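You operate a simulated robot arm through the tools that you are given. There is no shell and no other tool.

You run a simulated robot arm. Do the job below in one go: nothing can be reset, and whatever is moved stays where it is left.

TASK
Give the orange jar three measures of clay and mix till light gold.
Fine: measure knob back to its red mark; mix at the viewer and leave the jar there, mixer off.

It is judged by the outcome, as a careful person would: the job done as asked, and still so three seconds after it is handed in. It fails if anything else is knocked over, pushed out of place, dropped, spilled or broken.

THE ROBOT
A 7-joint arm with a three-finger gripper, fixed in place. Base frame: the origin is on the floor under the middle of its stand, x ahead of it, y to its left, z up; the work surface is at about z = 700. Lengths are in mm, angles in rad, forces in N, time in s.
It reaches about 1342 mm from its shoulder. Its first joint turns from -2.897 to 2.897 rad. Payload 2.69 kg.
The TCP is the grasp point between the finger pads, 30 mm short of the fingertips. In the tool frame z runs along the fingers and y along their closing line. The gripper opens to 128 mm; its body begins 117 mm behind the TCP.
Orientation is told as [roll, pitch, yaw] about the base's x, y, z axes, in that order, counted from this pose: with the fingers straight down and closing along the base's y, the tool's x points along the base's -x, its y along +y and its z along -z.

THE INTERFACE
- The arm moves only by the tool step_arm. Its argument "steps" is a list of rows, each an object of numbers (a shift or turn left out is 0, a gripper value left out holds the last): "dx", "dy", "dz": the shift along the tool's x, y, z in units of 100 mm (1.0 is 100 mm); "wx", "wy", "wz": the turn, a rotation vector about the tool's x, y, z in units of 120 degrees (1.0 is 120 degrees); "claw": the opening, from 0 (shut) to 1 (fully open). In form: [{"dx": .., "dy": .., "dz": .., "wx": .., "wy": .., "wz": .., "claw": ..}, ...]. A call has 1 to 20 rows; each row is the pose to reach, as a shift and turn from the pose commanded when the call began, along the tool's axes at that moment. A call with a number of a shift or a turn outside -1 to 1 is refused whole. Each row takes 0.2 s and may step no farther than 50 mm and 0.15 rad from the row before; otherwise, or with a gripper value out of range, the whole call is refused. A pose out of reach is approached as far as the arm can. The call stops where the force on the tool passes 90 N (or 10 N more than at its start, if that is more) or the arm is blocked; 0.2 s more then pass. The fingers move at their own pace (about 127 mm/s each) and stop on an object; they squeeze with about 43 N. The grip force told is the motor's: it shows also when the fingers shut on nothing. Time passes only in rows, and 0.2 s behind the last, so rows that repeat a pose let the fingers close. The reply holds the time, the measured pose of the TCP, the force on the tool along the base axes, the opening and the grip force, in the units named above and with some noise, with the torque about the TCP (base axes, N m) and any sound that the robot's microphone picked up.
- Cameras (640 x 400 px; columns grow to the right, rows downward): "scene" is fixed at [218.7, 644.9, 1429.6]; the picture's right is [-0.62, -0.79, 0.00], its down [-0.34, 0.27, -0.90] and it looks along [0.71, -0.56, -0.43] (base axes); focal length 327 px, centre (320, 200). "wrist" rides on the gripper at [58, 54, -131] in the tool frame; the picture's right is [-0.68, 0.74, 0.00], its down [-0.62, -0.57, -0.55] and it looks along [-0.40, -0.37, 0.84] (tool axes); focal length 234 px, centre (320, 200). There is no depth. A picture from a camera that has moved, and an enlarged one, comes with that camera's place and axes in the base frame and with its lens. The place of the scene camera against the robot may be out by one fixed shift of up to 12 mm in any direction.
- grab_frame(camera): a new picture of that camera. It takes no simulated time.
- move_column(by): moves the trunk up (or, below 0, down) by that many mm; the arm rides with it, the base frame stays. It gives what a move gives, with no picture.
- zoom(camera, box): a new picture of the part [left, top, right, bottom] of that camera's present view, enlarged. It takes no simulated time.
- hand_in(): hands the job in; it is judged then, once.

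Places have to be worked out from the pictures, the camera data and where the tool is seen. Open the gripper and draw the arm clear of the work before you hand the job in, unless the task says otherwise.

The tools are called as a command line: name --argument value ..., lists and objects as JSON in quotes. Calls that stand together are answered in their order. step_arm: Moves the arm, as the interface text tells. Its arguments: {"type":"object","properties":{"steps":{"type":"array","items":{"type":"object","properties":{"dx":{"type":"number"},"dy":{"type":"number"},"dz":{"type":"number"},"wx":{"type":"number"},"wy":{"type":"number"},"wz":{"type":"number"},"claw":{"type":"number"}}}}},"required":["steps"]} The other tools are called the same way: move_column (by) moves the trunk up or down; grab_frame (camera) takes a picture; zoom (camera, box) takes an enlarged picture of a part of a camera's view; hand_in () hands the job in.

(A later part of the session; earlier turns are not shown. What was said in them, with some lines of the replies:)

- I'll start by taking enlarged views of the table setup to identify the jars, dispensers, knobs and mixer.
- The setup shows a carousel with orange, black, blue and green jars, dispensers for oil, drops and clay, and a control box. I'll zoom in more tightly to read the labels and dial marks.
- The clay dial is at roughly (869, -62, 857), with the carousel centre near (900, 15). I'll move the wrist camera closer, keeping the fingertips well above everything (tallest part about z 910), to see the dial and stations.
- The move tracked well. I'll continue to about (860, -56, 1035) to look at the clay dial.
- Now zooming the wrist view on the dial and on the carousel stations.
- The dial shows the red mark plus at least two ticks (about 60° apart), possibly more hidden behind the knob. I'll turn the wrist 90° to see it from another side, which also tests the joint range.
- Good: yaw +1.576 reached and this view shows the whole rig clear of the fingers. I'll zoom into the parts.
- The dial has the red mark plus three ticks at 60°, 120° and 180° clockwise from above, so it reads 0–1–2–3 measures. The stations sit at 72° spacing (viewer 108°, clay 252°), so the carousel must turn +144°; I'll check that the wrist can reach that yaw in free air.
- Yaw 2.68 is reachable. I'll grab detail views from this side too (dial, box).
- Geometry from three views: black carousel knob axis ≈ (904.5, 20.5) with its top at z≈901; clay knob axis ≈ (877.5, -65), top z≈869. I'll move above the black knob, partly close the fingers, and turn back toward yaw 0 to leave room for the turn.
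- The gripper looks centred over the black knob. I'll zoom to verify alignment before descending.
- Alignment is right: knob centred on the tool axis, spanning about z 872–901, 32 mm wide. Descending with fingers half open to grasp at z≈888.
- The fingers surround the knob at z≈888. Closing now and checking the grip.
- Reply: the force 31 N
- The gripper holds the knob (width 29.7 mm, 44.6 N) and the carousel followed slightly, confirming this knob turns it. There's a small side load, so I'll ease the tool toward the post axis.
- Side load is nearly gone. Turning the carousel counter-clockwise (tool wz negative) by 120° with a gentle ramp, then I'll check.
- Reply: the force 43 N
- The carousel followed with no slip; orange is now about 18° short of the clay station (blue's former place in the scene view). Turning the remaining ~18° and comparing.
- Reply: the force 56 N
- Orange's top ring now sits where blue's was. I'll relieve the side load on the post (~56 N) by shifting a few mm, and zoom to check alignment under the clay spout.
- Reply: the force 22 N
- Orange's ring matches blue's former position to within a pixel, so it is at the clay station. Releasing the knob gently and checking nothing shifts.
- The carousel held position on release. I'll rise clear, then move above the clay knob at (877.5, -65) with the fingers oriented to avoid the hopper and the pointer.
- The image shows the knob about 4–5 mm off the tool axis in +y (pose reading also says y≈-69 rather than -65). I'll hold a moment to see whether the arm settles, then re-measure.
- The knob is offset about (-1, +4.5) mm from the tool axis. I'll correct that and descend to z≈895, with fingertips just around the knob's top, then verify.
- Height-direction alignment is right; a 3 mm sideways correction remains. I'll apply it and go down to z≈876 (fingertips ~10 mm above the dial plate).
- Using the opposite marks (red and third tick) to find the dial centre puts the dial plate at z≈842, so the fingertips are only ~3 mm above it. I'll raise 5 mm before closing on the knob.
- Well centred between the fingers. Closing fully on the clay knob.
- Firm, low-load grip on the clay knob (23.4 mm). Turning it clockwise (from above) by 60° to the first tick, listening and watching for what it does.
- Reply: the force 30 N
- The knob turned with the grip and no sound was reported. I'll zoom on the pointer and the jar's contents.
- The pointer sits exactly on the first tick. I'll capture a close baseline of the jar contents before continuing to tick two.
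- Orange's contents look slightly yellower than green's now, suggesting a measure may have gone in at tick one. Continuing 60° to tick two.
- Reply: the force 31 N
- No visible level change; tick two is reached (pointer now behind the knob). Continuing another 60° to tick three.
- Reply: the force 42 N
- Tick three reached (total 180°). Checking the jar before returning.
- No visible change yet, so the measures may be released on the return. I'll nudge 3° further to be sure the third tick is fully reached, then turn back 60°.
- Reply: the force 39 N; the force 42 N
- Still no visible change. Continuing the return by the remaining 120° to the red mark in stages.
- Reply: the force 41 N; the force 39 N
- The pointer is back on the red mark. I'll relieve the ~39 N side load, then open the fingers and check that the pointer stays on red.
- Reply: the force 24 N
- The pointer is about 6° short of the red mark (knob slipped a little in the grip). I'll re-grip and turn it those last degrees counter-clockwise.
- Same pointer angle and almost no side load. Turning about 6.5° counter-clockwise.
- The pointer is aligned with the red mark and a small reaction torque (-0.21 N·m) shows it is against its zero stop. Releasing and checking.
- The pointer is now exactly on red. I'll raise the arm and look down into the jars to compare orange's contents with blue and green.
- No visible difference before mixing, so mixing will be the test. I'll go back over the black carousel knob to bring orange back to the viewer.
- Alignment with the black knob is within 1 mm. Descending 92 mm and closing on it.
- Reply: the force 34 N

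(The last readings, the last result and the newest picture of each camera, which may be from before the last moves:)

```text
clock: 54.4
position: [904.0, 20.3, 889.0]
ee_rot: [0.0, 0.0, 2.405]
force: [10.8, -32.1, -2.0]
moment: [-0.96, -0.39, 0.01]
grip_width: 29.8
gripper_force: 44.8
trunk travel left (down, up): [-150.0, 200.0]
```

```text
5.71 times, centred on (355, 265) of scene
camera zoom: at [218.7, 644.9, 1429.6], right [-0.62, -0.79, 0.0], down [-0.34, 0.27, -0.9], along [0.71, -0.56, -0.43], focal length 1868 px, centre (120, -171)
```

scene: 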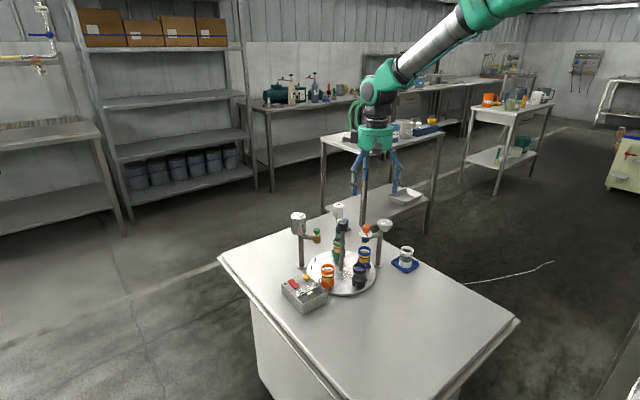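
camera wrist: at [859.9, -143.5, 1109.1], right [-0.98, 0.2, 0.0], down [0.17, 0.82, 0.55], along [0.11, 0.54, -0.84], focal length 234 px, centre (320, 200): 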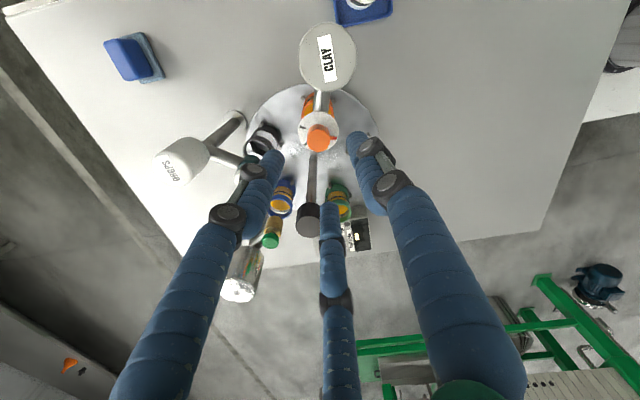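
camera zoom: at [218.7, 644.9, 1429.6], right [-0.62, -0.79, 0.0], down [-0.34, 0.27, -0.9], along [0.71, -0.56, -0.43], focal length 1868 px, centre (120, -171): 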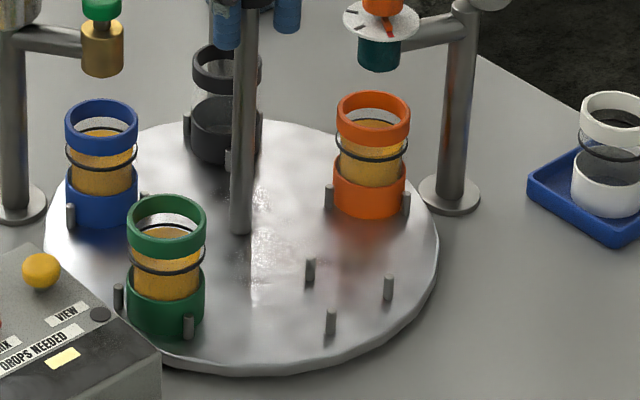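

The carousel moved less than 1° on closing. I'll relieve the side load, then turn clockwise 120° back toward the viewer.

step_arm --steps '[{"dx": 0.012, "dy": 0.006}, {"dx": 0.022, "dy": 0.011}, {"dx": 0.022, "dy": 0.011}]'

step_arm --steps '[{"wz": 0.02}, {"wz": 0.05}, {"wz": 0.095}, {"wz": 0.15}, {"wz": 0.205}, {"wz": 0.26}, {"wz": 0.315}, {"wz": 0.37}, {"wz": 0.425}, {"wz": 0.48}, {"wz": 0.535}, {"wz": 0.59}, {"wz": 0.645}, {"wz": 0.7}, {"wz": 0.755}, {"wz": 0.81}, {"wz": 0.865}, {"wz": 0.92}, {"wz": 0.97}, {"wz": 1.0}]'

zoom --camera "scene" --box '[270, 220, 400, 310]'

```text
clock: 55.2
position: [905.3, 20.9, 889.3]
ee_rot: [-0.001, -0.001, 2.406]
force: [0.6, -19.6, 10.6]
moment: [0.07, 0.52, 0.0]
grip_width: 29.7
gripper_force: 44.9
trunk travel left (down, up): [-150.0, 200.0]
```

```text
clock: 59.4
position: [905.0, 19.9, 887.5]
ee_rot: [0.0, -0.003, 0.311]
force: [-10.2, -4.0, 22.0]
moment: [-0.04, 0.03, -0.02]
grip_width: 29.4
gripper_force: 45.1
trunk travel left (down, up): [-150.0, 200.0]
```

```text
4.44 times, centred on (335, 265) of scene
camera zoom: at [218.7, 644.9, 1429.6], right [-0.62, -0.79, 0.0], down [-0.34, 0.27, -0.9], along [0.71, -0.56, -0.43], focal length 1453 px, centre (253, -89)
```

zoom: 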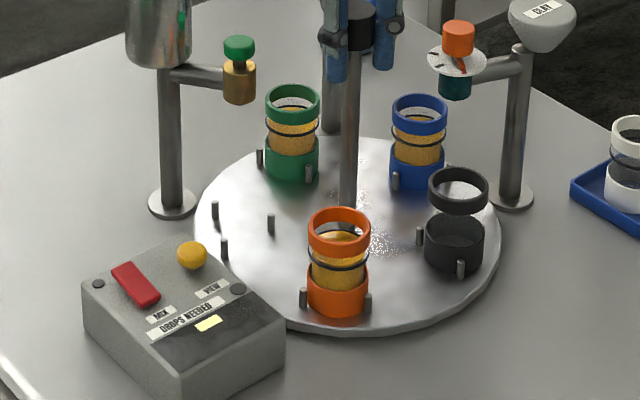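

Remaining about 24°. Turning that now, then comparing with the original positions.

step_arm --steps '[{"wz": 0.03}, {"wz": 0.07}, {"wz": 0.11}, {"wz": 0.15}, {"wz": 0.18}, {"wz": 0.195}, {"wz": 0.195}]'

zoom --camera "scene" --box '[340, 210, 430, 290]'

zoom --camera "scene" --box '[270, 250, 350, 320]'

```text
clock: 61.0
position: [906.3, 20.8, 888.9]
ee_rot: [0.0, -0.001, -0.096]
force: [-6.9, 4.4, 18.7]
moment: [0.14, -0.25, -0.04]
grip_width: 29.3
gripper_force: 45.0
trunk travel left (down, up): [-150.0, 200.0]
```

```text
5.00 times, centred on (385, 250) of scene
camera zoom: at [218.7, 644.9, 1429.6], right [-0.62, -0.79, 0.0], down [-0.34, 0.27, -0.9], along [0.71, -0.56, -0.43], focal length 1634 px, centre (-5, -50)
```

zoom: 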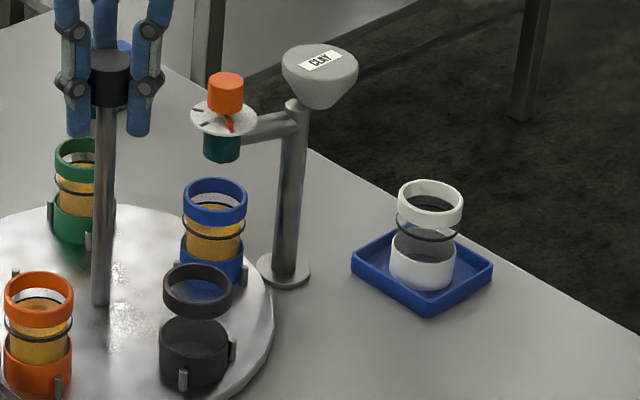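

```text
5.71 times, centred on (310, 285) of scene
camera zoom: at [218.7, 644.9, 1429.6], right [-0.62, -0.79, 0.0], down [-0.34, 0.27, -0.9], along [0.71, -0.56, -0.43], focal length 1868 px, centre (377, -286)
```

zoom: 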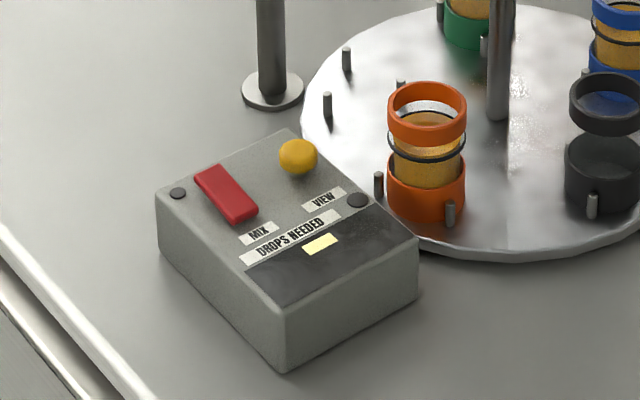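

Orange is about 2.5° short of its original viewer position. Nudging +2.5° and checking.

step_arm --steps '[{"wz": 0.01}, {"wz": 0.02}, {"wz": 0.02}]'

zoom --camera "scene" --box '[270, 250, 350, 320]'

zoom --camera "scene" --box '[340, 210, 430, 290]'

```text
clock: 61.8
position: [905.0, 20.0, 887.8]
ee_rot: [0.0, 0.0, -0.137]
force: [-12.7, 8.8, 20.5]
moment: [0.27, 0.24, -0.03]
grip_width: 29.4
gripper_force: 44.7
trunk travel left (down, up): [-150.0, 200.0]
```

```text
5.71 times, centred on (310, 285) of scene
camera zoom: at [218.7, 644.9, 1429.6], right [-0.62, -0.79, 0.0], down [-0.34, 0.27, -0.9], along [0.71, -0.56, -0.43], focal length 1868 px, centre (377, -286)
```

zoom: 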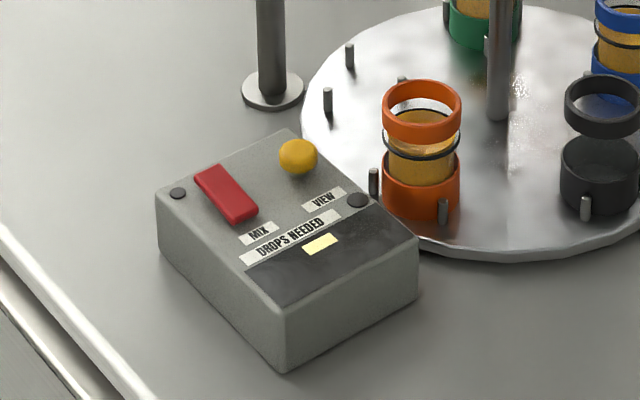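

```text
5.00 times, centred on (385, 250) of scene
camera zoom: at [218.7, 644.9, 1429.6], right [-0.62, -0.79, 0.0], down [-0.34, 0.27, -0.9], along [0.71, -0.56, -0.43], focal length 1634 px, centre (-5, -50)
```

zoom: 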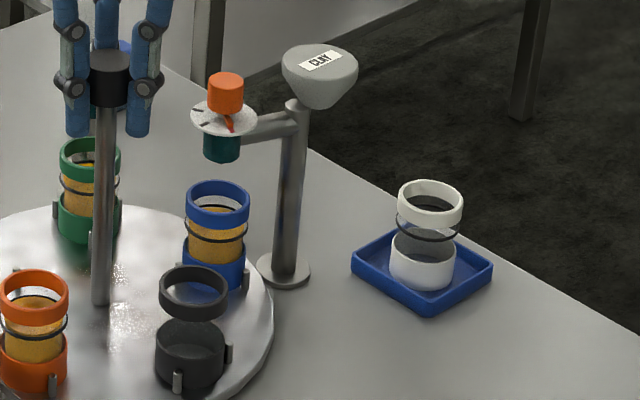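

Positions match the originals. Releasing the black knob and rising clear.

step_arm --steps '[{"claw": 0.27}, {"claw": 0.32}, {"claw": 0.4}, {"claw": 0.5}, {"claw": 0.5}]'

step_arm --steps '[{"dz": -0.3}, {"dz": -0.65}, {"dz": -1.0}]'

zoom --camera "scene" --box '[270, 220, 400, 310]'

zoom --camera "scene" --box '[278, 268, 328, 314]'

```text
clock: 63.0
position: [906.0, 19.2, 887.5]
ee_rot: [0.001, 0.0, -0.138]
force: [0.4, -0.2, -0.4]
moment: [0.01, -0.04, 0.02]
grip_width: 64.3
gripper_force: 0.1
trunk travel left (down, up): [-150.0, 200.0]
```

```text
clock: 63.8
position: [908.5, 20.0, 988.8]
ee_rot: [0.002, 0.002, -0.137]
force: [0.7, 0.2, 0.3]
moment: [-0.02, -0.01, 0.01]
grip_width: 64.2
gripper_force: 0.0
trunk travel left (down, up): [-150.0, 200.0]
```

```text
4.44 times, centred on (335, 265) of scene
camera zoom: at [218.7, 644.9, 1429.6], right [-0.62, -0.79, 0.0], down [-0.34, 0.27, -0.9], along [0.71, -0.56, -0.43], focal length 1453 px, centre (253, -89)
```

zoom: 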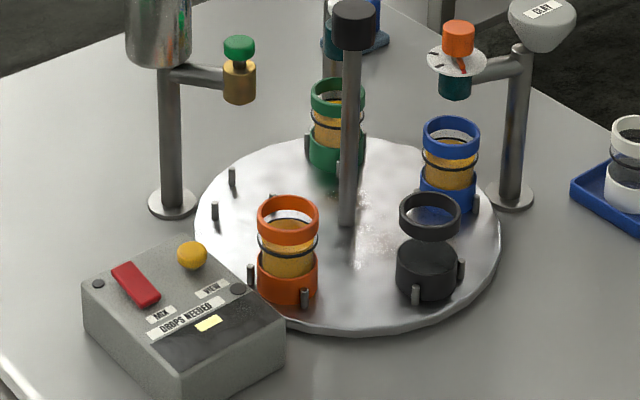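

```text
8.70 times, centred on (303, 291) of scene
camera zoom: at [218.7, 644.9, 1429.6], right [-0.62, -0.79, 0.0], down [-0.34, 0.27, -0.9], along [0.71, -0.56, -0.43], focal length 2842 px, centre (468, -591)
```

zoom: 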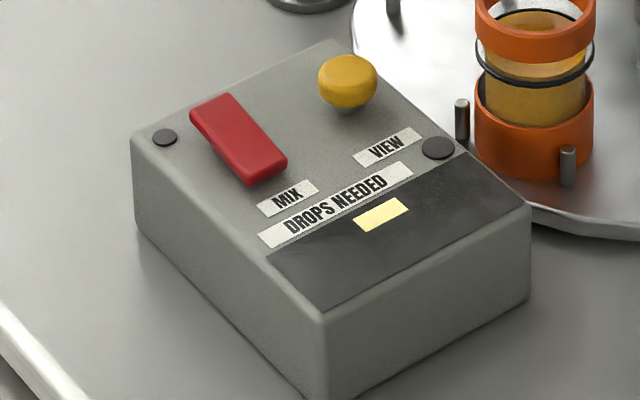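

Everything is back in its original layout with orange at the viewer. Next, I'll move over the far side of the box (y≈251) with yaw -60°, which gives a wrist view of both the MIX rocker and the jar.

step_arm --steps '[{"dx": 0.041, "dy": 0.297, "wz": 0.048}, {"dx": 0.082, "dy": 0.595, "wz": 0.095}, {"dx": 0.123, "dy": 0.892, "wz": 0.143}]'

step_arm --steps '[{"dx": 0.127, "dy": 0.272, "dz": 0.13, "wz": 0.048}, {"dx": 0.254, "dy": 0.543, "dz": 0.27, "wz": 0.095}, {"dx": 0.381, "dy": 0.815, "dz": 0.4, "wz": 0.143}]'

step_arm --steps '[{"dx": 0.12, "dy": 0.122, "dz": 0.16, "wz": 0.05}, {"dx": 0.24, "dy": 0.243, "dz": 0.33, "wz": 0.1}, {"dx": 0.357, "dy": 0.365, "dz": 0.49, "wz": 0.1485}, {"dx": 0.357, "dy": 0.365, "dz": 0.49, "wz": 0.1485}]'

grab_frame --camera "wrist"

grab_frame --camera "scene"

```text
clock: 64.6
position: [908.2, 110.1, 989.0]
ee_rot: [0.002, 0.0, -0.437]
force: [-0.8, 0.9, 0.4]
moment: [-0.01, 0.01, 0.0]
grip_width: 64.1
gripper_force: 0.0
trunk travel left (down, up): [-150.0, 200.0]
```

```text
clock: 65.4
position: [907.1, 198.6, 945.6]
ee_rot: [0.001, 0.0, -0.739]
force: [0.2, -0.8, -0.3]
moment: [0.03, 0.03, 0.0]
grip_width: 63.9
gripper_force: 0.1
trunk travel left (down, up): [-150.0, 200.0]
```

```text
clock: 66.4
position: [904.4, 249.3, 899.9]
ee_rot: [-0.001, 0.001, -1.05]
force: [-0.4, -0.7, -0.4]
moment: [-0.02, 0.0, -0.02]
grip_width: 64.1
gripper_force: 0.2
trunk travel left (down, up): [-150.0, 200.0]
```

```text
taken
camera wrist: at [920.9, 327.2, 1030.0], right [0.98, -0.22, 0.0], down [-0.18, -0.82, 0.55], along [-0.12, -0.54, -0.84], focal length 234 px, centre (320, 200)
```

wrist: 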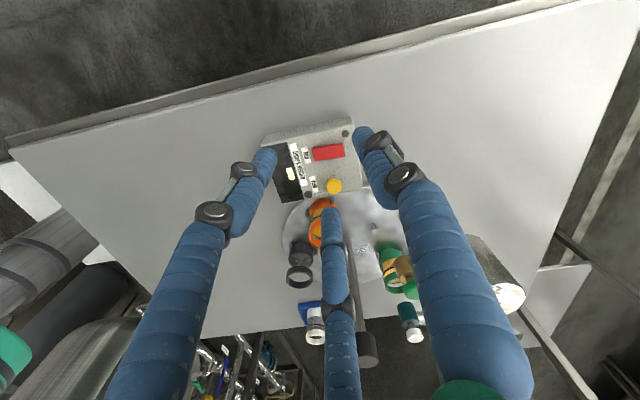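

```text
taken
```

scene: 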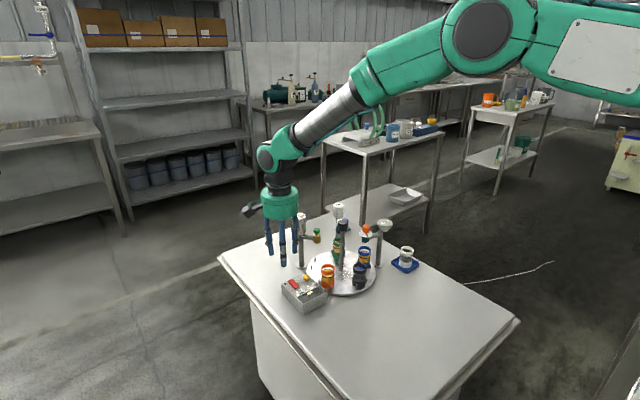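

The box is clear in view. Zooming in on the rocker, lamps and the jar.

zoom --camera "wrist" --box '[255, 110, 365, 210]'

zoom --camera "wrist" --box '[295, 130, 355, 175]'

zoom --camera "scene" --box '[284, 270, 312, 296]'

```text
4.00 times, centred on (310, 160) of wrist
camera zoom: at [920.9, 327.2, 1030.0], right [0.98, -0.22, 0.0], down [-0.18, -0.82, 0.55], along [-0.12, -0.54, -0.84], focal length 937 px, centre (360, 360)
```

zoom: 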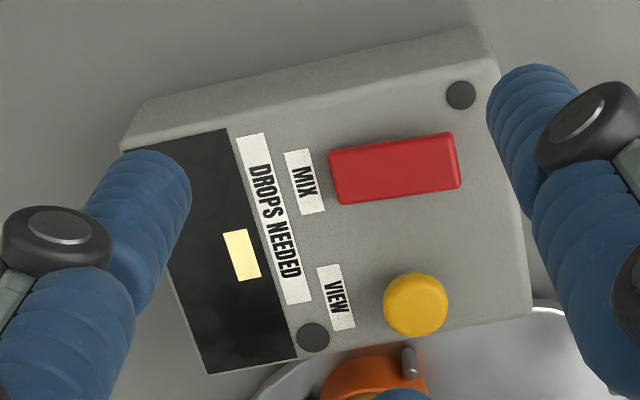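

```text
8.89 times, centred on (325, 152) of wrist
camera zoom: at [920.9, 327.2, 1030.0], right [0.98, -0.22, 0.0], down [-0.18, -0.82, 0.55], along [-0.12, -0.54, -0.84], focal length 2082 px, centre (276, 622)
```

zoom: 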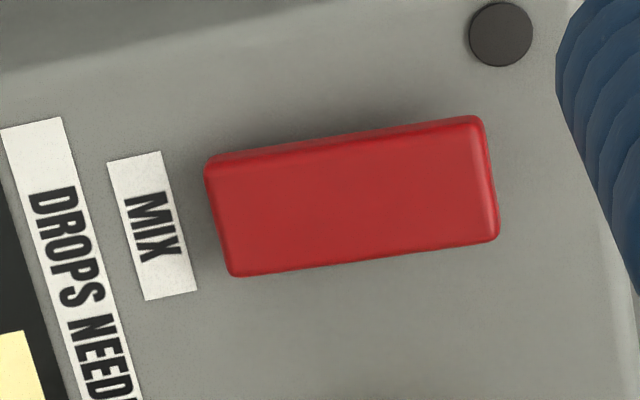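

```text
15.38 times, centred on (298, 283) of scene
camera zoom: at [218.7, 644.9, 1429.6], right [-0.62, -0.79, 0.0], down [-0.34, 0.27, -0.9], along [0.71, -0.56, -0.43], focal length 5028 px, centre (658, -1077)
```

zoom: 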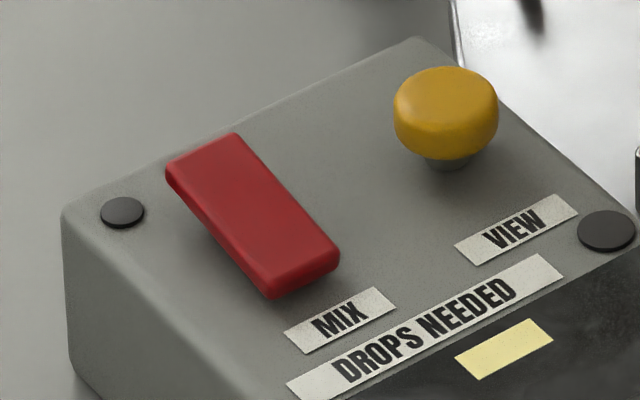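

The rocker's far end (+x, near (926, 218)) is raised and its MIX-label end is down, so pressing the far end should switch it on. I'll bring one fingertip above (918, 218) with the other two fingers off the box, and take a colour baseline of the jar.

step_arm --steps '[{"dx": -0.011, "dy": 0.149, "dz": 0.2}, {"dx": -0.011, "dy": 0.149, "dz": 0.5}, {"dx": -0.011, "dy": 0.149, "dz": 0.8}, {"dx": -0.011, "dy": 0.149, "dz": 0.95}, {"dx": -0.011, "dy": 0.149, "dz": 0.95}]'

grab_frame --camera "wrist"

zoom --camera "scene" --box '[260, 240, 350, 310]'

zoom --camera "scene" --box '[312, 255, 342, 295]'

```text
clock: 67.6
position: [916.9, 258.7, 804.5]
ee_rot: [-0.001, 0.0, -1.046]
force: [1.3, 0.3, -0.2]
moment: [-0.01, 0.01, -0.01]
grip_width: 64.0
gripper_force: 0.0
trunk travel left (down, up): [-150.0, 200.0]
```

```text
taken
camera wrist: at [934.7, 334.9, 935.2], right [0.98, -0.22, 0.0], down [-0.18, -0.82, 0.55], along [-0.12, -0.54, -0.84], focal length 234 px, centre (320, 200)
```

wrist: 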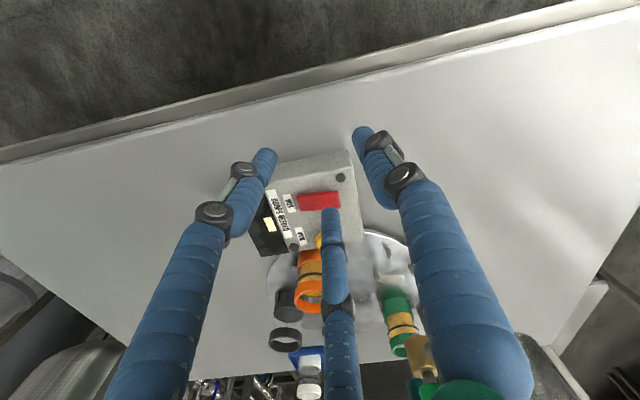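

```text
5.71 times, centred on (305, 275) of scene
camera zoom: at [218.7, 644.9, 1429.6], right [-0.62, -0.79, 0.0], down [-0.34, 0.27, -0.9], along [0.71, -0.56, -0.43], focal length 1868 px, centre (406, -229)
```

zoom: 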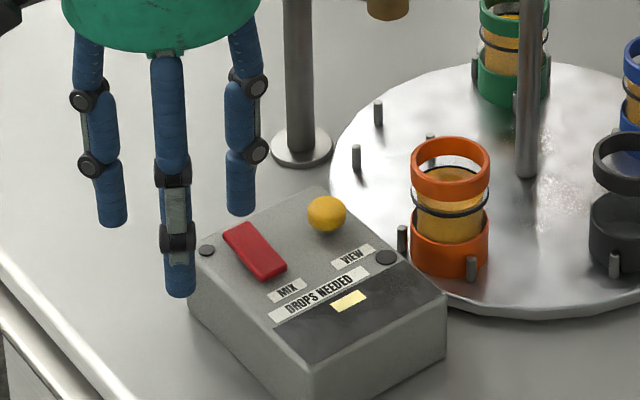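

```text
10.00 times, centred on (327, 275) of scene
camera zoom: at [218.7, 644.9, 1429.6], right [-0.62, -0.79, 0.0], down [-0.34, 0.27, -0.9], along [0.71, -0.56, -0.43], focal length 3268 px, centre (250, -550)
```

zoom: 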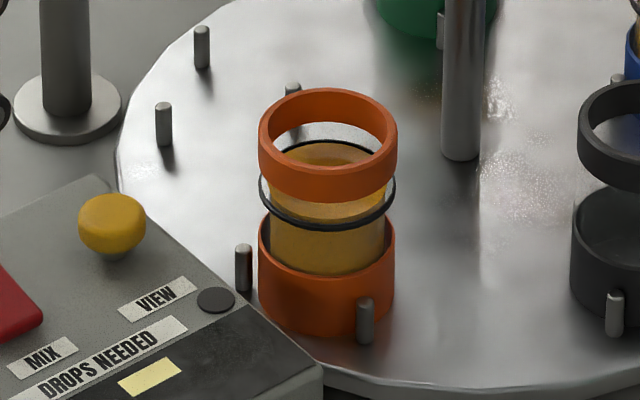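

The fingertip is right above the rocker's raised end. Descending in small steps to find contact and press it.

step_arm --steps '[{"dz": 0.06}, {"dz": 0.12}, {"dz": 0.15}]'

zoom --camera "scene" --box '[280, 260, 320, 295]'

```text
clock: 68.4
position: [917.6, 258.9, 789.6]
ee_rot: [0.001, 0.001, -1.047]
force: [0.2, 0.4, 0.8]
moment: [-0.01, -0.02, 0.02]
grip_width: 64.1
gripper_force: 0.0
trunk travel left (down, up): [-150.0, 200.0]
```

```text
11.43 times, centred on (300, 278) of scene
camera zoom: at [218.7, 644.9, 1429.6], right [-0.62, -0.79, 0.0], down [-0.34, 0.27, -0.9], along [0.71, -0.56, -0.43], focal length 3735 px, centre (549, -686)
```

zoom: 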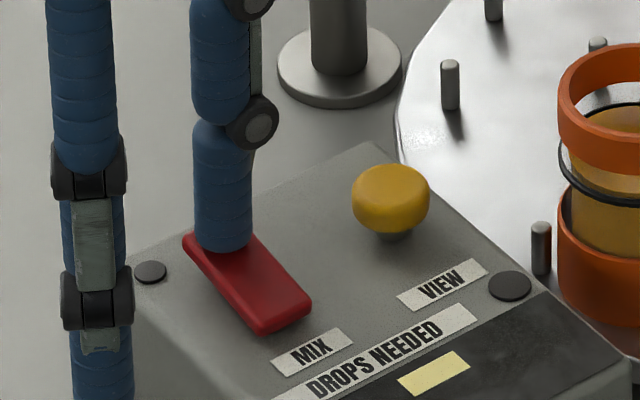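

The fingertip is nearly touching the raised end. Pressing down another 8 mm in 2 mm steps.

step_arm --steps '[{"dz": 0.02}, {"dz": 0.04}, {"dz": 0.06}, {"dz": 0.08}]'

zoom --camera "scene" --box '[280, 260, 320, 295]'

zoom --camera "scene" --box '[312, 255, 342, 295]'

```text
clock: 69.4
position: [916.9, 258.2, 782.8]
ee_rot: [0.004, 0.0, -1.047]
force: [1.5, -0.6, 18.3]
moment: [-0.84, 0.09, -0.19]
grip_width: 68.0
gripper_force: 2.1
trunk travel left (down, up): [-150.0, 200.0]
```

```text
11.43 times, centred on (300, 278) of scene
camera zoom: at [218.7, 644.9, 1429.6], right [-0.62, -0.79, 0.0], down [-0.34, 0.27, -0.9], along [0.71, -0.56, -0.43], focal length 3735 px, centre (549, -686)
```

zoom: 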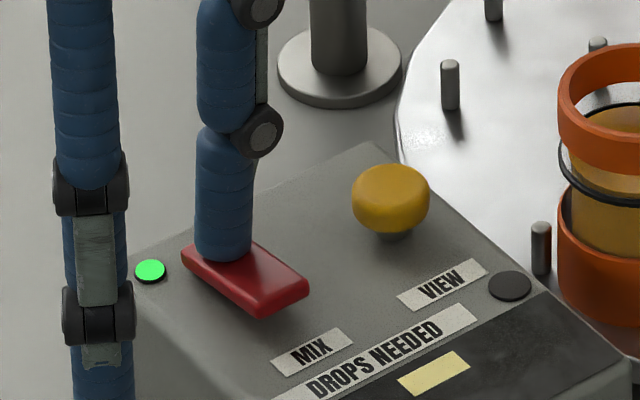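

```text
10.00 times, centred on (327, 275) of scene
camera zoom: at [218.7, 644.9, 1429.6], right [-0.62, -0.79, 0.0], down [-0.34, 0.27, -0.9], along [0.71, -0.56, -0.43], focal length 3268 px, centre (250, -550)
```

zoom: 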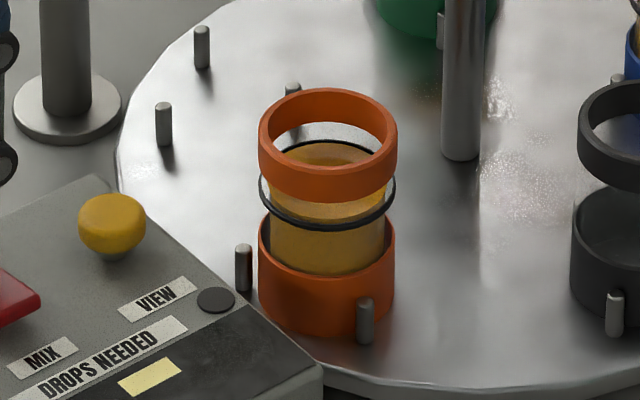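

The green lamp by the rocker lit: the mixer is on. I'll lift and move the fingertip to hover over the MIX-label end, ready to switch off, and watch the colour.

step_arm --steps '[{"dz": -0.13}, {"dz": -0.13, "dx": 0.125, "dy": -0.217}]'

zoom --camera "scene" --box '[270, 250, 350, 310]'

zoom --camera "scene" --box '[312, 255, 342, 295]'

grab_frame --camera "wrist"

```text
clock: 70.0
position: [893.1, 258.7, 794.0]
ee_rot: [-0.001, -0.001, -1.051]
force: [-0.2, 0.3, 0.5]
moment: [-0.03, -0.01, -0.04]
grip_width: 64.0
gripper_force: 0.1
trunk travel left (down, up): [-150.0, 200.0]
```

```text
6.67 times, centred on (310, 280) of scene
camera zoom: at [218.7, 644.9, 1429.6], right [-0.62, -0.79, 0.0], down [-0.34, 0.27, -0.9], along [0.71, -0.56, -0.43], focal length 2179 px, centre (387, -333)
```

zoom: 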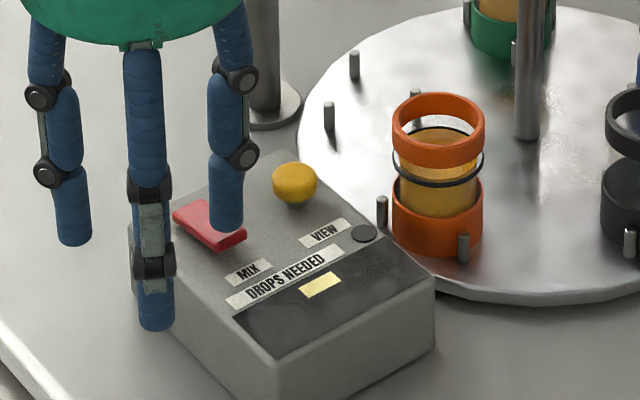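

```text
10.00 times, centred on (327, 275) of scene
camera zoom: at [218.7, 644.9, 1429.6], right [-0.62, -0.79, 0.0], down [-0.34, 0.27, -0.9], along [0.71, -0.56, -0.43], focal length 3268 px, centre (250, -550)
```

zoom: 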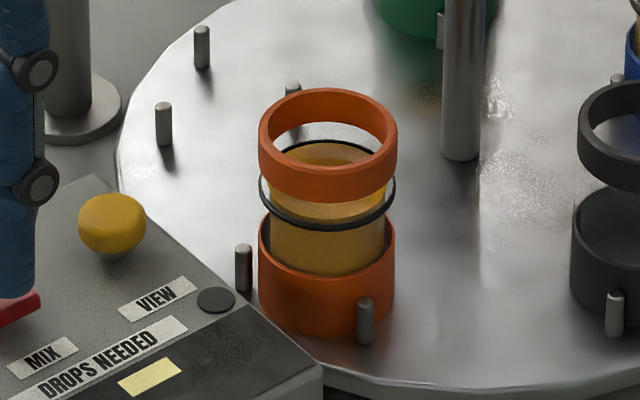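

```text
taken
camera wrist: at [909.5, 334.8, 924.4], right [0.98, -0.22, 0.0], down [-0.18, -0.82, 0.55], along [-0.12, -0.54, -0.84], focal length 234 px, centre (320, 200)
```

wrist: 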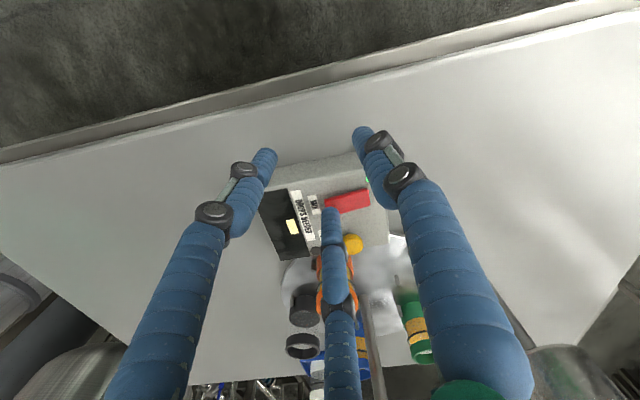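

Mixer on, tip hovering above the off end. Colour unchanged so far; waiting in short increments.

step_arm --steps '[{"dz": 0.0}, {"dz": 0.0}, {"dz": 0.0}]'

zoom --camera "scene" --box '[312, 255, 342, 295]'

zoom --camera "scene" --box '[290, 230, 410, 310]'

```text
clock: 70.8
position: [893.0, 258.3, 794.7]
ee_rot: [-0.002, -0.001, -1.048]
force: [-0.1, -0.2, 0.2]
moment: [0.01, 0.01, 0.0]
grip_width: 63.7
gripper_force: 0.1
trunk travel left (down, up): [-150.0, 200.0]
```

```text
10.00 times, centred on (327, 275) of scene
camera zoom: at [218.7, 644.9, 1429.6], right [-0.62, -0.79, 0.0], down [-0.34, 0.27, -0.9], along [0.71, -0.56, -0.43], focal length 3268 px, centre (250, -550)
```

zoom: 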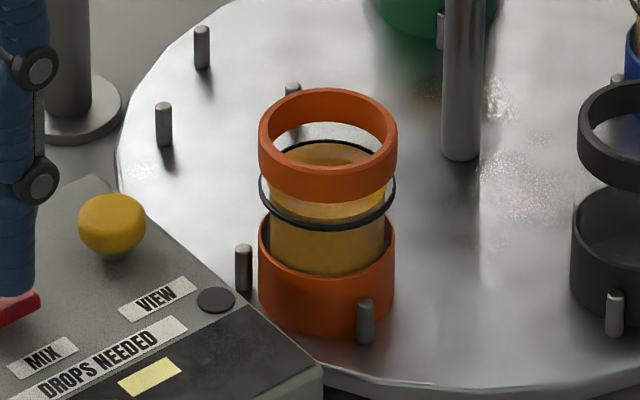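

```text
5.00 times, centred on (350, 270) of scene
camera zoom: at [218.7, 644.9, 1429.6], right [-0.62, -0.79, 0.0], down [-0.34, 0.27, -0.9], along [0.71, -0.56, -0.43], focal length 1634 px, centre (170, -150)
```

zoom: 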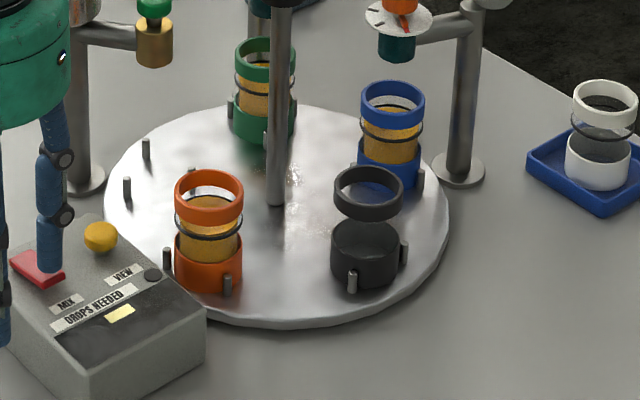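

No clear change yet after ~1.5 s. Continuing to wait in 1-second steps.

step_arm --steps '[{"dz": 0.0}, {"dz": 0.0}, {"dz": 0.0}, {"dz": 0.0}]'

zoom --camera "scene" --box '[312, 255, 342, 295]'

zoom --camera "scene" --box '[290, 230, 410, 310]'

```text
clock: 71.8
position: [892.6, 256.7, 793.6]
ee_rot: [0.001, 0.002, -1.047]
force: [0.0, -0.3, -0.2]
moment: [0.0, -0.03, 0.01]
grip_width: 64.0
gripper_force: 0.0
trunk travel left (down, up): [-150.0, 200.0]
```

```text
10.00 times, centred on (327, 275) of scene
camera zoom: at [218.7, 644.9, 1429.6], right [-0.62, -0.79, 0.0], down [-0.34, 0.27, -0.9], along [0.71, -0.56, -0.43], focal length 3268 px, centre (250, -550)
```

zoom: 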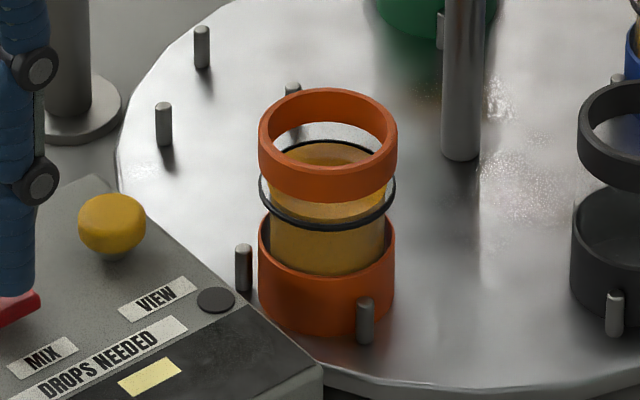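

```text
5.00 times, centred on (350, 270) of scene
camera zoom: at [218.7, 644.9, 1429.6], right [-0.62, -0.79, 0.0], down [-0.34, 0.27, -0.9], along [0.71, -0.56, -0.43], focal length 1634 px, centre (170, -150)
```

zoom: 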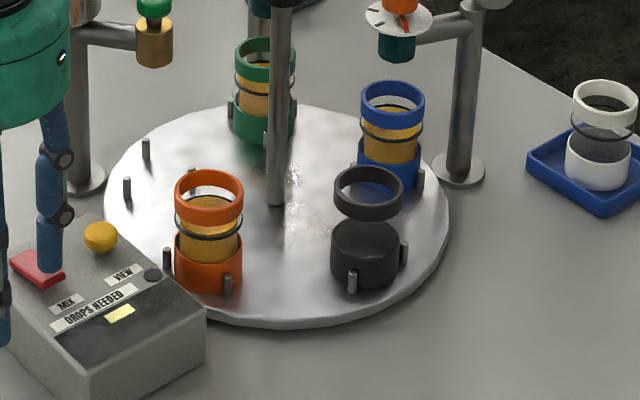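

Still about the same. I'll check the lamp state and the jar from the wrist camera while waiting another 2 s.

step_arm --steps '[{"dz": 0.0}, {"dz": 0.0}, {"dz": 0.0}, {"dz": 0.0}, {"dz": 0.0}, {"dz": 0.0}, {"dz": 0.0}, {"dz": 0.0}]'

zoom --camera "scene" --box '[312, 255, 342, 295]'

zoom --camera "wrist" --box '[260, 150, 440, 370]'

```text
clock: 73.6
position: [893.8, 258.4, 792.9]
ee_rot: [0.0, -0.001, -1.048]
force: [0.1, 0.7, -0.1]
moment: [-0.01, -0.02, 0.01]
grip_width: 63.9
gripper_force: 0.0
trunk travel left (down, up): [-150.0, 200.0]
```

```text
10.00 times, centred on (327, 275) of scene
camera zoom: at [218.7, 644.9, 1429.6], right [-0.62, -0.79, 0.0], down [-0.34, 0.27, -0.9], along [0.71, -0.56, -0.43], focal length 3268 px, centre (250, -550)
```

zoom: 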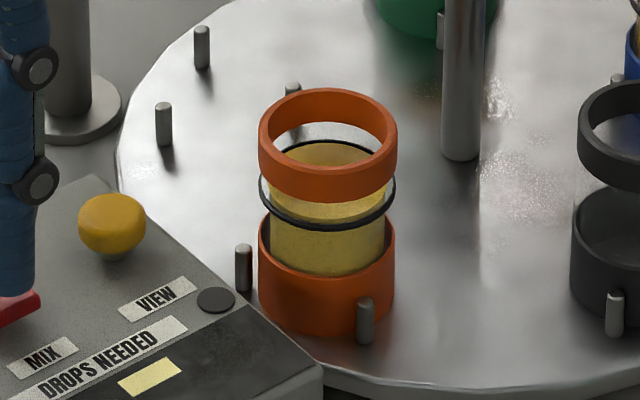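

```text
1.82 times, centred on (350, 260) of wrist
camera zoom: at [909.7, 334.6, 924.9], right [0.98, -0.22, 0.0], down [-0.18, -0.82, 0.55], along [-0.12, -0.54, -0.84], focal length 426 px, centre (266, 91)
```

zoom: 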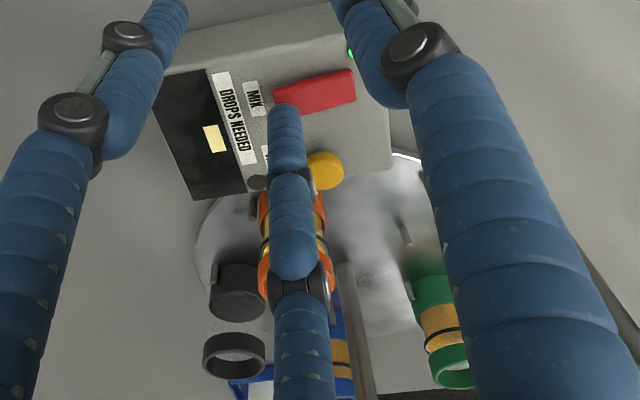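

The colour has clearly changed to a paler gold. Time is frozen while I look closely to judge it.

zoom --camera "scene" --box '[318, 265, 338, 285]'

zoom --camera "scene" --box '[290, 230, 410, 310]'

```text
16.00 times, centred on (328, 275) of scene
camera zoom: at [218.7, 644.9, 1429.6], right [-0.62, -0.79, 0.0], down [-0.34, 0.27, -0.9], along [0.71, -0.56, -0.43], focal length 5229 px, centre (192, -1000)
```

zoom: 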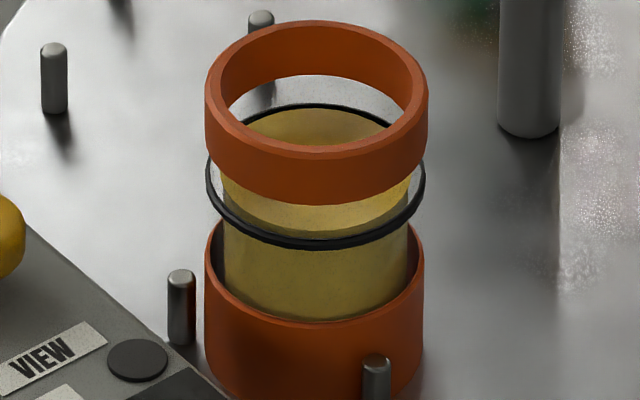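

```text
5.00 times, centred on (350, 270) of scene
camera zoom: at [218.7, 644.9, 1429.6], right [-0.62, -0.79, 0.0], down [-0.34, 0.27, -0.9], along [0.71, -0.56, -0.43], focal length 1634 px, centre (170, -150)
```

zoom: 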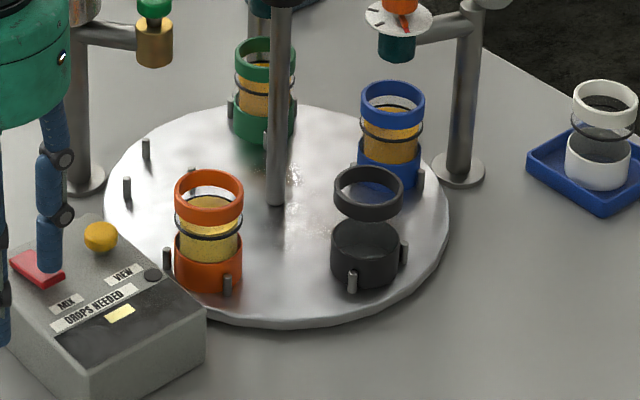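

That is light gold compared with the amber blue jar. Switching the mixer off now by pressing the MIX-label end.

step_arm --steps '[{"dz": 0.07}, {"dz": 0.11}, {"dz": 0.135}]'

zoom --camera "scene" --box '[270, 250, 350, 310]'

zoom --camera "wrist" --box '[280, 140, 400, 240]'

```text
clock: 74.4
position: [892.7, 256.7, 783.2]
ee_rot: [0.0, 0.0, -1.047]
force: [-4.3, -1.6, 17.5]
moment: [-0.78, 0.02, 0.04]
grip_width: 66.8
gripper_force: 2.0
trunk travel left (down, up): [-150.0, 200.0]
```

```text
6.67 times, centred on (310, 280) of scene
camera zoom: at [218.7, 644.9, 1429.6], right [-0.62, -0.79, 0.0], down [-0.34, 0.27, -0.9], along [0.71, -0.56, -0.43], focal length 2179 px, centre (387, -333)
```

zoom: 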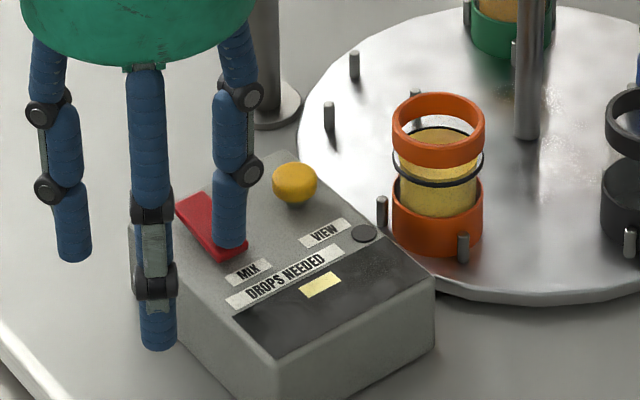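

```text
4.00 times, centred on (340, 190) of wrist
camera zoom: at [909.1, 334.1, 914.2], right [0.98, -0.22, 0.0], down [-0.18, -0.82, 0.55], along [-0.12, -0.53, -0.84], focal length 937 px, centre (240, 240)
```

zoom: 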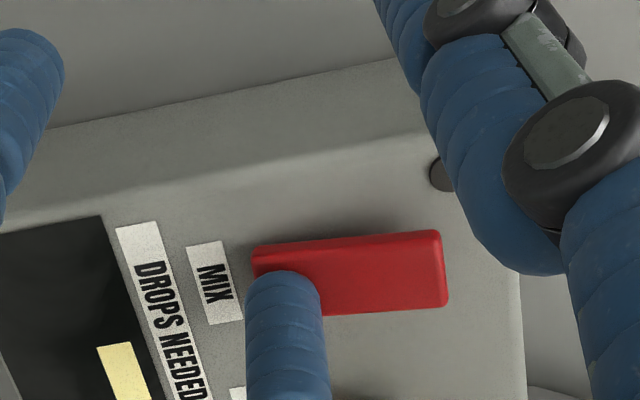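

The rocker flipped back and its lamp is dark: mixer off. Lifting straight up to clear the box.

step_arm --steps '[{"dz": -0.2}, {"dz": -0.5}, {"dz": -0.8}, {"dz": -1.0}]'

zoom --camera "scene" --box '[318, 265, 338, 285]'

zoom --camera "scene" --box '[278, 268, 328, 314]'

grab_frame --camera "wrist"

```text
clock: 75.4
position: [890.3, 258.5, 878.4]
ee_rot: [-0.001, -0.001, -1.047]
force: [0.5, 0.0, -0.1]
moment: [0.04, -0.01, 0.02]
grip_width: 63.9
gripper_force: 0.1
trunk travel left (down, up): [-150.0, 200.0]
```

```text
16.00 times, centred on (328, 275) of scene
camera zoom: at [218.7, 644.9, 1429.6], right [-0.62, -0.79, 0.0], down [-0.34, 0.27, -0.9], along [0.71, -0.56, -0.43], focal length 5229 px, centre (192, -1000)
```

zoom: 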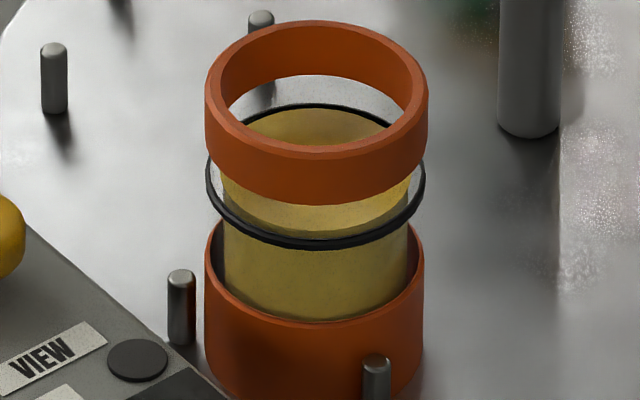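

```text
8.70 times, centred on (303, 291) of scene
camera zoom: at [218.7, 644.9, 1429.6], right [-0.62, -0.79, 0.0], down [-0.34, 0.27, -0.9], along [0.71, -0.56, -0.43], focal length 2842 px, centre (468, -591)
```

zoom: 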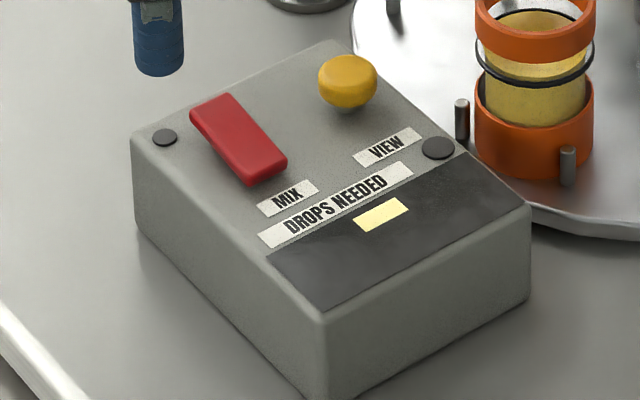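

```text
taken
camera wrist: at [907.5, 335.0, 1008.9], right [0.98, -0.22, 0.0], down [-0.18, -0.82, 0.55], along [-0.12, -0.54, -0.84], focal length 234 px, centre (320, 200)
```

wrist: 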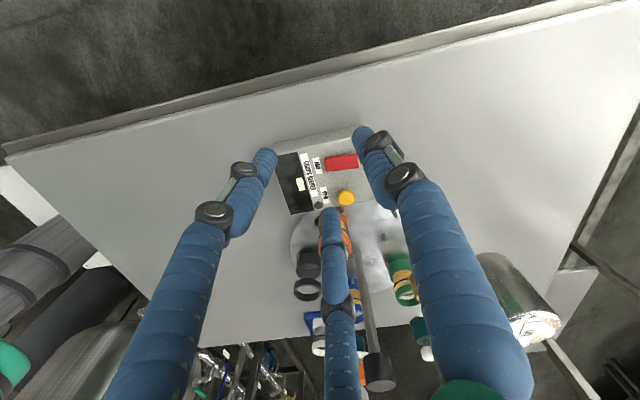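

The jar holds a steady light gold and the mixer is off. I'll open the gripper fully, draw the arm up and back, then do a final check of everything.

step_arm --steps '[{"dz": -0.3}, {"dz": -0.6}, {"dz": -0.95}]'

step_arm --steps '[{"dz": -0.2, "dx": 0.12, "dy": -0.22, "claw": 1.0}, {"dz": -0.4, "dx": 0.25, "dy": -0.44}, {"dz": -0.6, "dx": 0.38, "dy": -0.66}, {"dz": -0.8, "dx": 0.5, "dy": -0.87}]'

grab_frame --camera "scene"

zoom --camera "scene" --box '[260, 190, 440, 320]'

grab_frame --camera "wrist"

```text
clock: 76.2
position: [892.8, 259.4, 975.8]
ee_rot: [-0.002, 0.0, -1.045]
force: [1.3, 0.4, 0.1]
moment: [-0.01, 0.0, -0.01]
grip_width: 63.8
gripper_force: 0.1
trunk travel left (down, up): [-150.0, 200.0]
```

```text
clock: 77.2
position: [789.9, 255.7, 1054.5]
ee_rot: [-0.001, 0.002, -1.046]
force: [-0.3, 0.1, -0.7]
moment: [-0.02, 0.04, 0.01]
grip_width: 128.0
gripper_force: 0.1
trunk travel left (down, up): [-150.0, 200.0]
```

```text
taken
```

scene: 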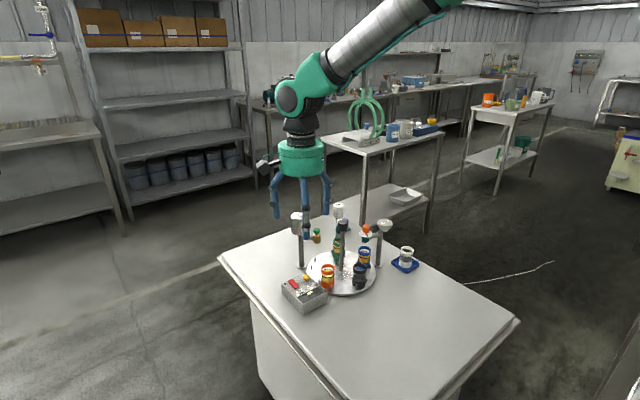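

```text
3.08 times, centred on (350, 255) of scene
camera zoom: at [218.7, 644.9, 1429.6], right [-0.62, -0.79, 0.0], down [-0.34, 0.27, -0.9], along [0.71, -0.56, -0.43], focal length 1006 px, centre (228, 31)
```

zoom: 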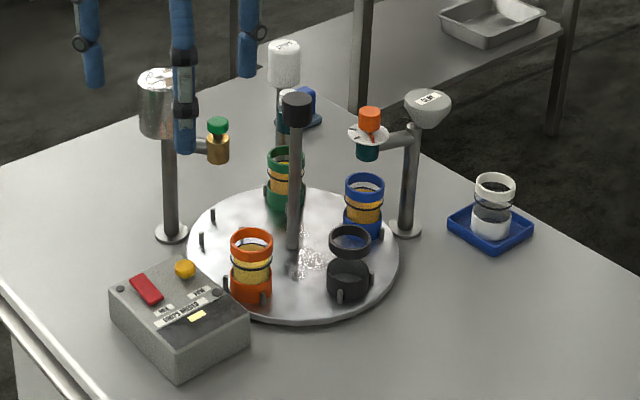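

```text
taken
camera wrist: at [806.6, 333.1, 1185.5], right [0.98, -0.22, 0.0], down [-0.18, -0.82, 0.55], along [-0.12, -0.54, -0.84], focal length 234 px, centre (320, 200)
```

wrist: 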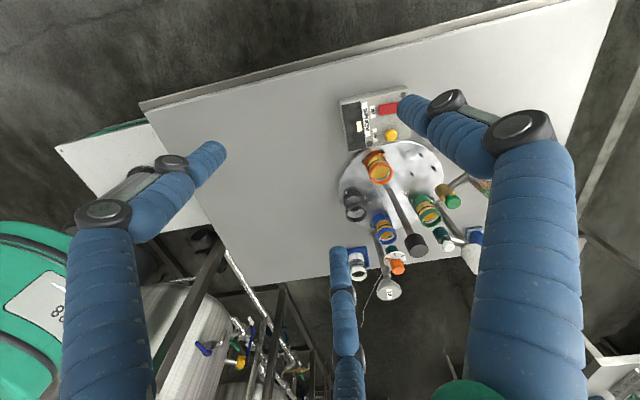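

All items are in place. A last colour comparison of orange against the other jars, plus a check of the pointer and lamp.

zoom --camera "wrist" --box '[330, 130, 450, 250]'

zoom --camera "wrist" --box '[335, 80, 415, 190]'

zoom --camera "scene" --box '[355, 215, 385, 245]'

zoom --camera "scene" --box '[278, 258, 348, 314]'

```text
3.33 times, centred on (390, 190) of wrist
camera zoom: at [806.6, 333.1, 1185.5], right [0.98, -0.22, 0.0], down [-0.18, -0.82, 0.55], along [-0.12, -0.54, -0.84], focal length 781 px, centre (87, 233)
```

zoom: 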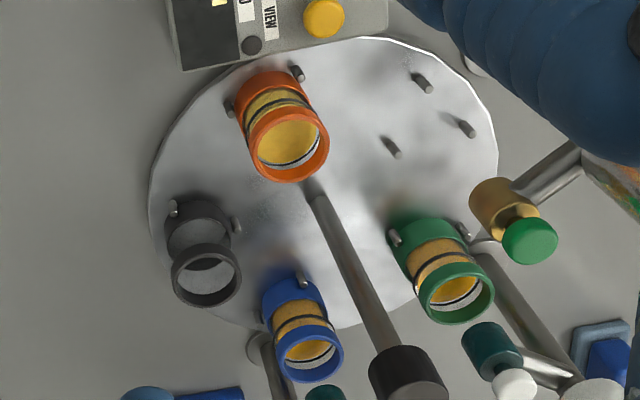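

```text
3.64 times, centred on (375, 135) of wrist
camera zoom: at [806.6, 333.1, 1185.5], right [0.98, -0.22, 0.0], down [-0.18, -0.82, 0.55], along [-0.12, -0.54, -0.84], focal length 852 px, centre (120, 436)
```

zoom: 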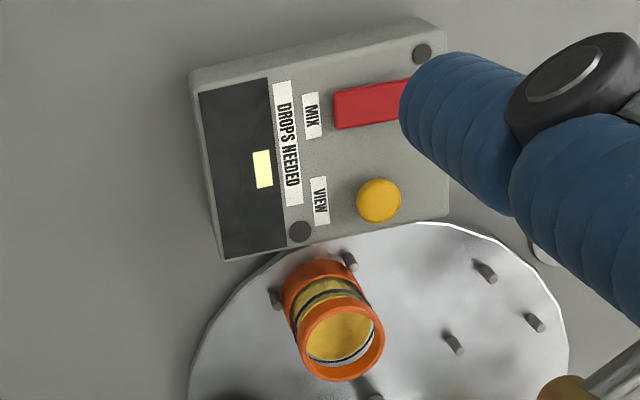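

```text
13.33 times, centred on (370, 230) of scene
camera zoom: at [218.7, 644.9, 1429.6], right [-0.62, -0.79, 0.0], down [-0.34, 0.27, -0.9], along [0.71, -0.56, -0.43], focal length 4358 px, centre (-347, -200)
```

zoom: 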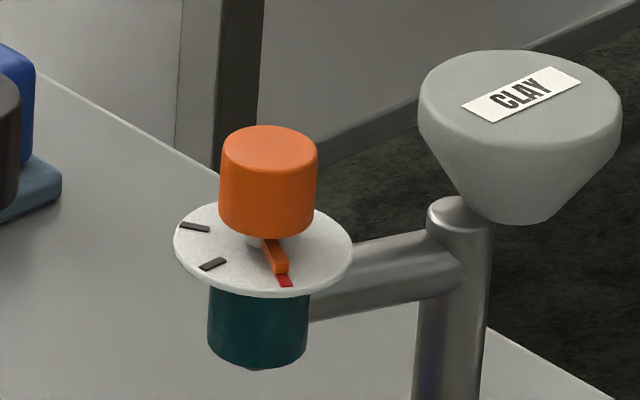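

```text
7.14 times, centred on (313, 286) of scene
camera zoom: at [218.7, 644.9, 1429.6], right [-0.62, -0.79, 0.0], down [-0.34, 0.27, -0.9], along [0.71, -0.56, -0.43], focal length 2334 px, centre (370, -414)
```

zoom: 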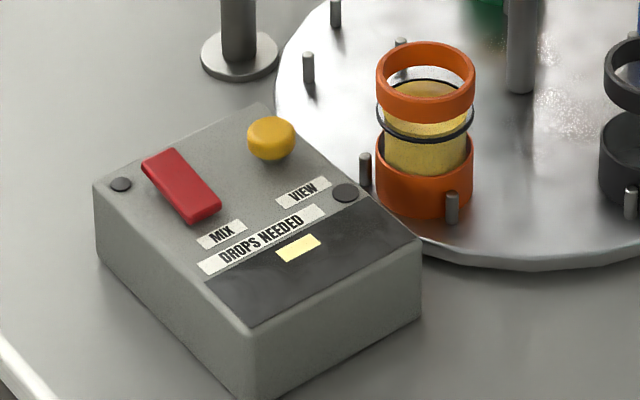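

The job is finished and ready to hand in:

- **Clay:** I turned the clay knob to its third tick and back with the orange jar under the spout. Nothing visibly dropped, so the colour change on mixing is the only sign the clay went in.
- **Knob:** the pointer is back on the red mark.
- **Mix:** the orange jar is light gold, clearly paler than the blue and green jars.
- **Jar:** it is standing at the viewer.
- **Mixer:** the rocker is in the off position and its lamp is dark.
- **Arm:** the gripper is open and clear, and nothing else looks out of place.

hand_in

```text
The job is handed in.
```

I turned the clay knob to its three-measure mark with the orange jar under the spout. The jar is now mixed to light gold and standing at the viewer, and the job is handed in.

- **Clay:** I turned the knob out to the third tick and back once. Nothing visibly dropped into the jar and no sound was reported. The only sign that clay went in is the colour change on mixing, so I could not confirm exactly three measures.
- **Measure knob:** The knob came back about 6° short of its red mark the first time. I re-gripped it and turned it until the pointer sat on the red mark.
- **Mixing:** I ran the mixer for about 5 seconds. The contents went from amber to light gold and held that colour after I switched off. The jar is clearly paler than the blue and green ones.
- **End state:** The mixer lamp is dark, the carousel is back where it started, and nothing else looks moved or spilled. The gripper is open and clear of the work.
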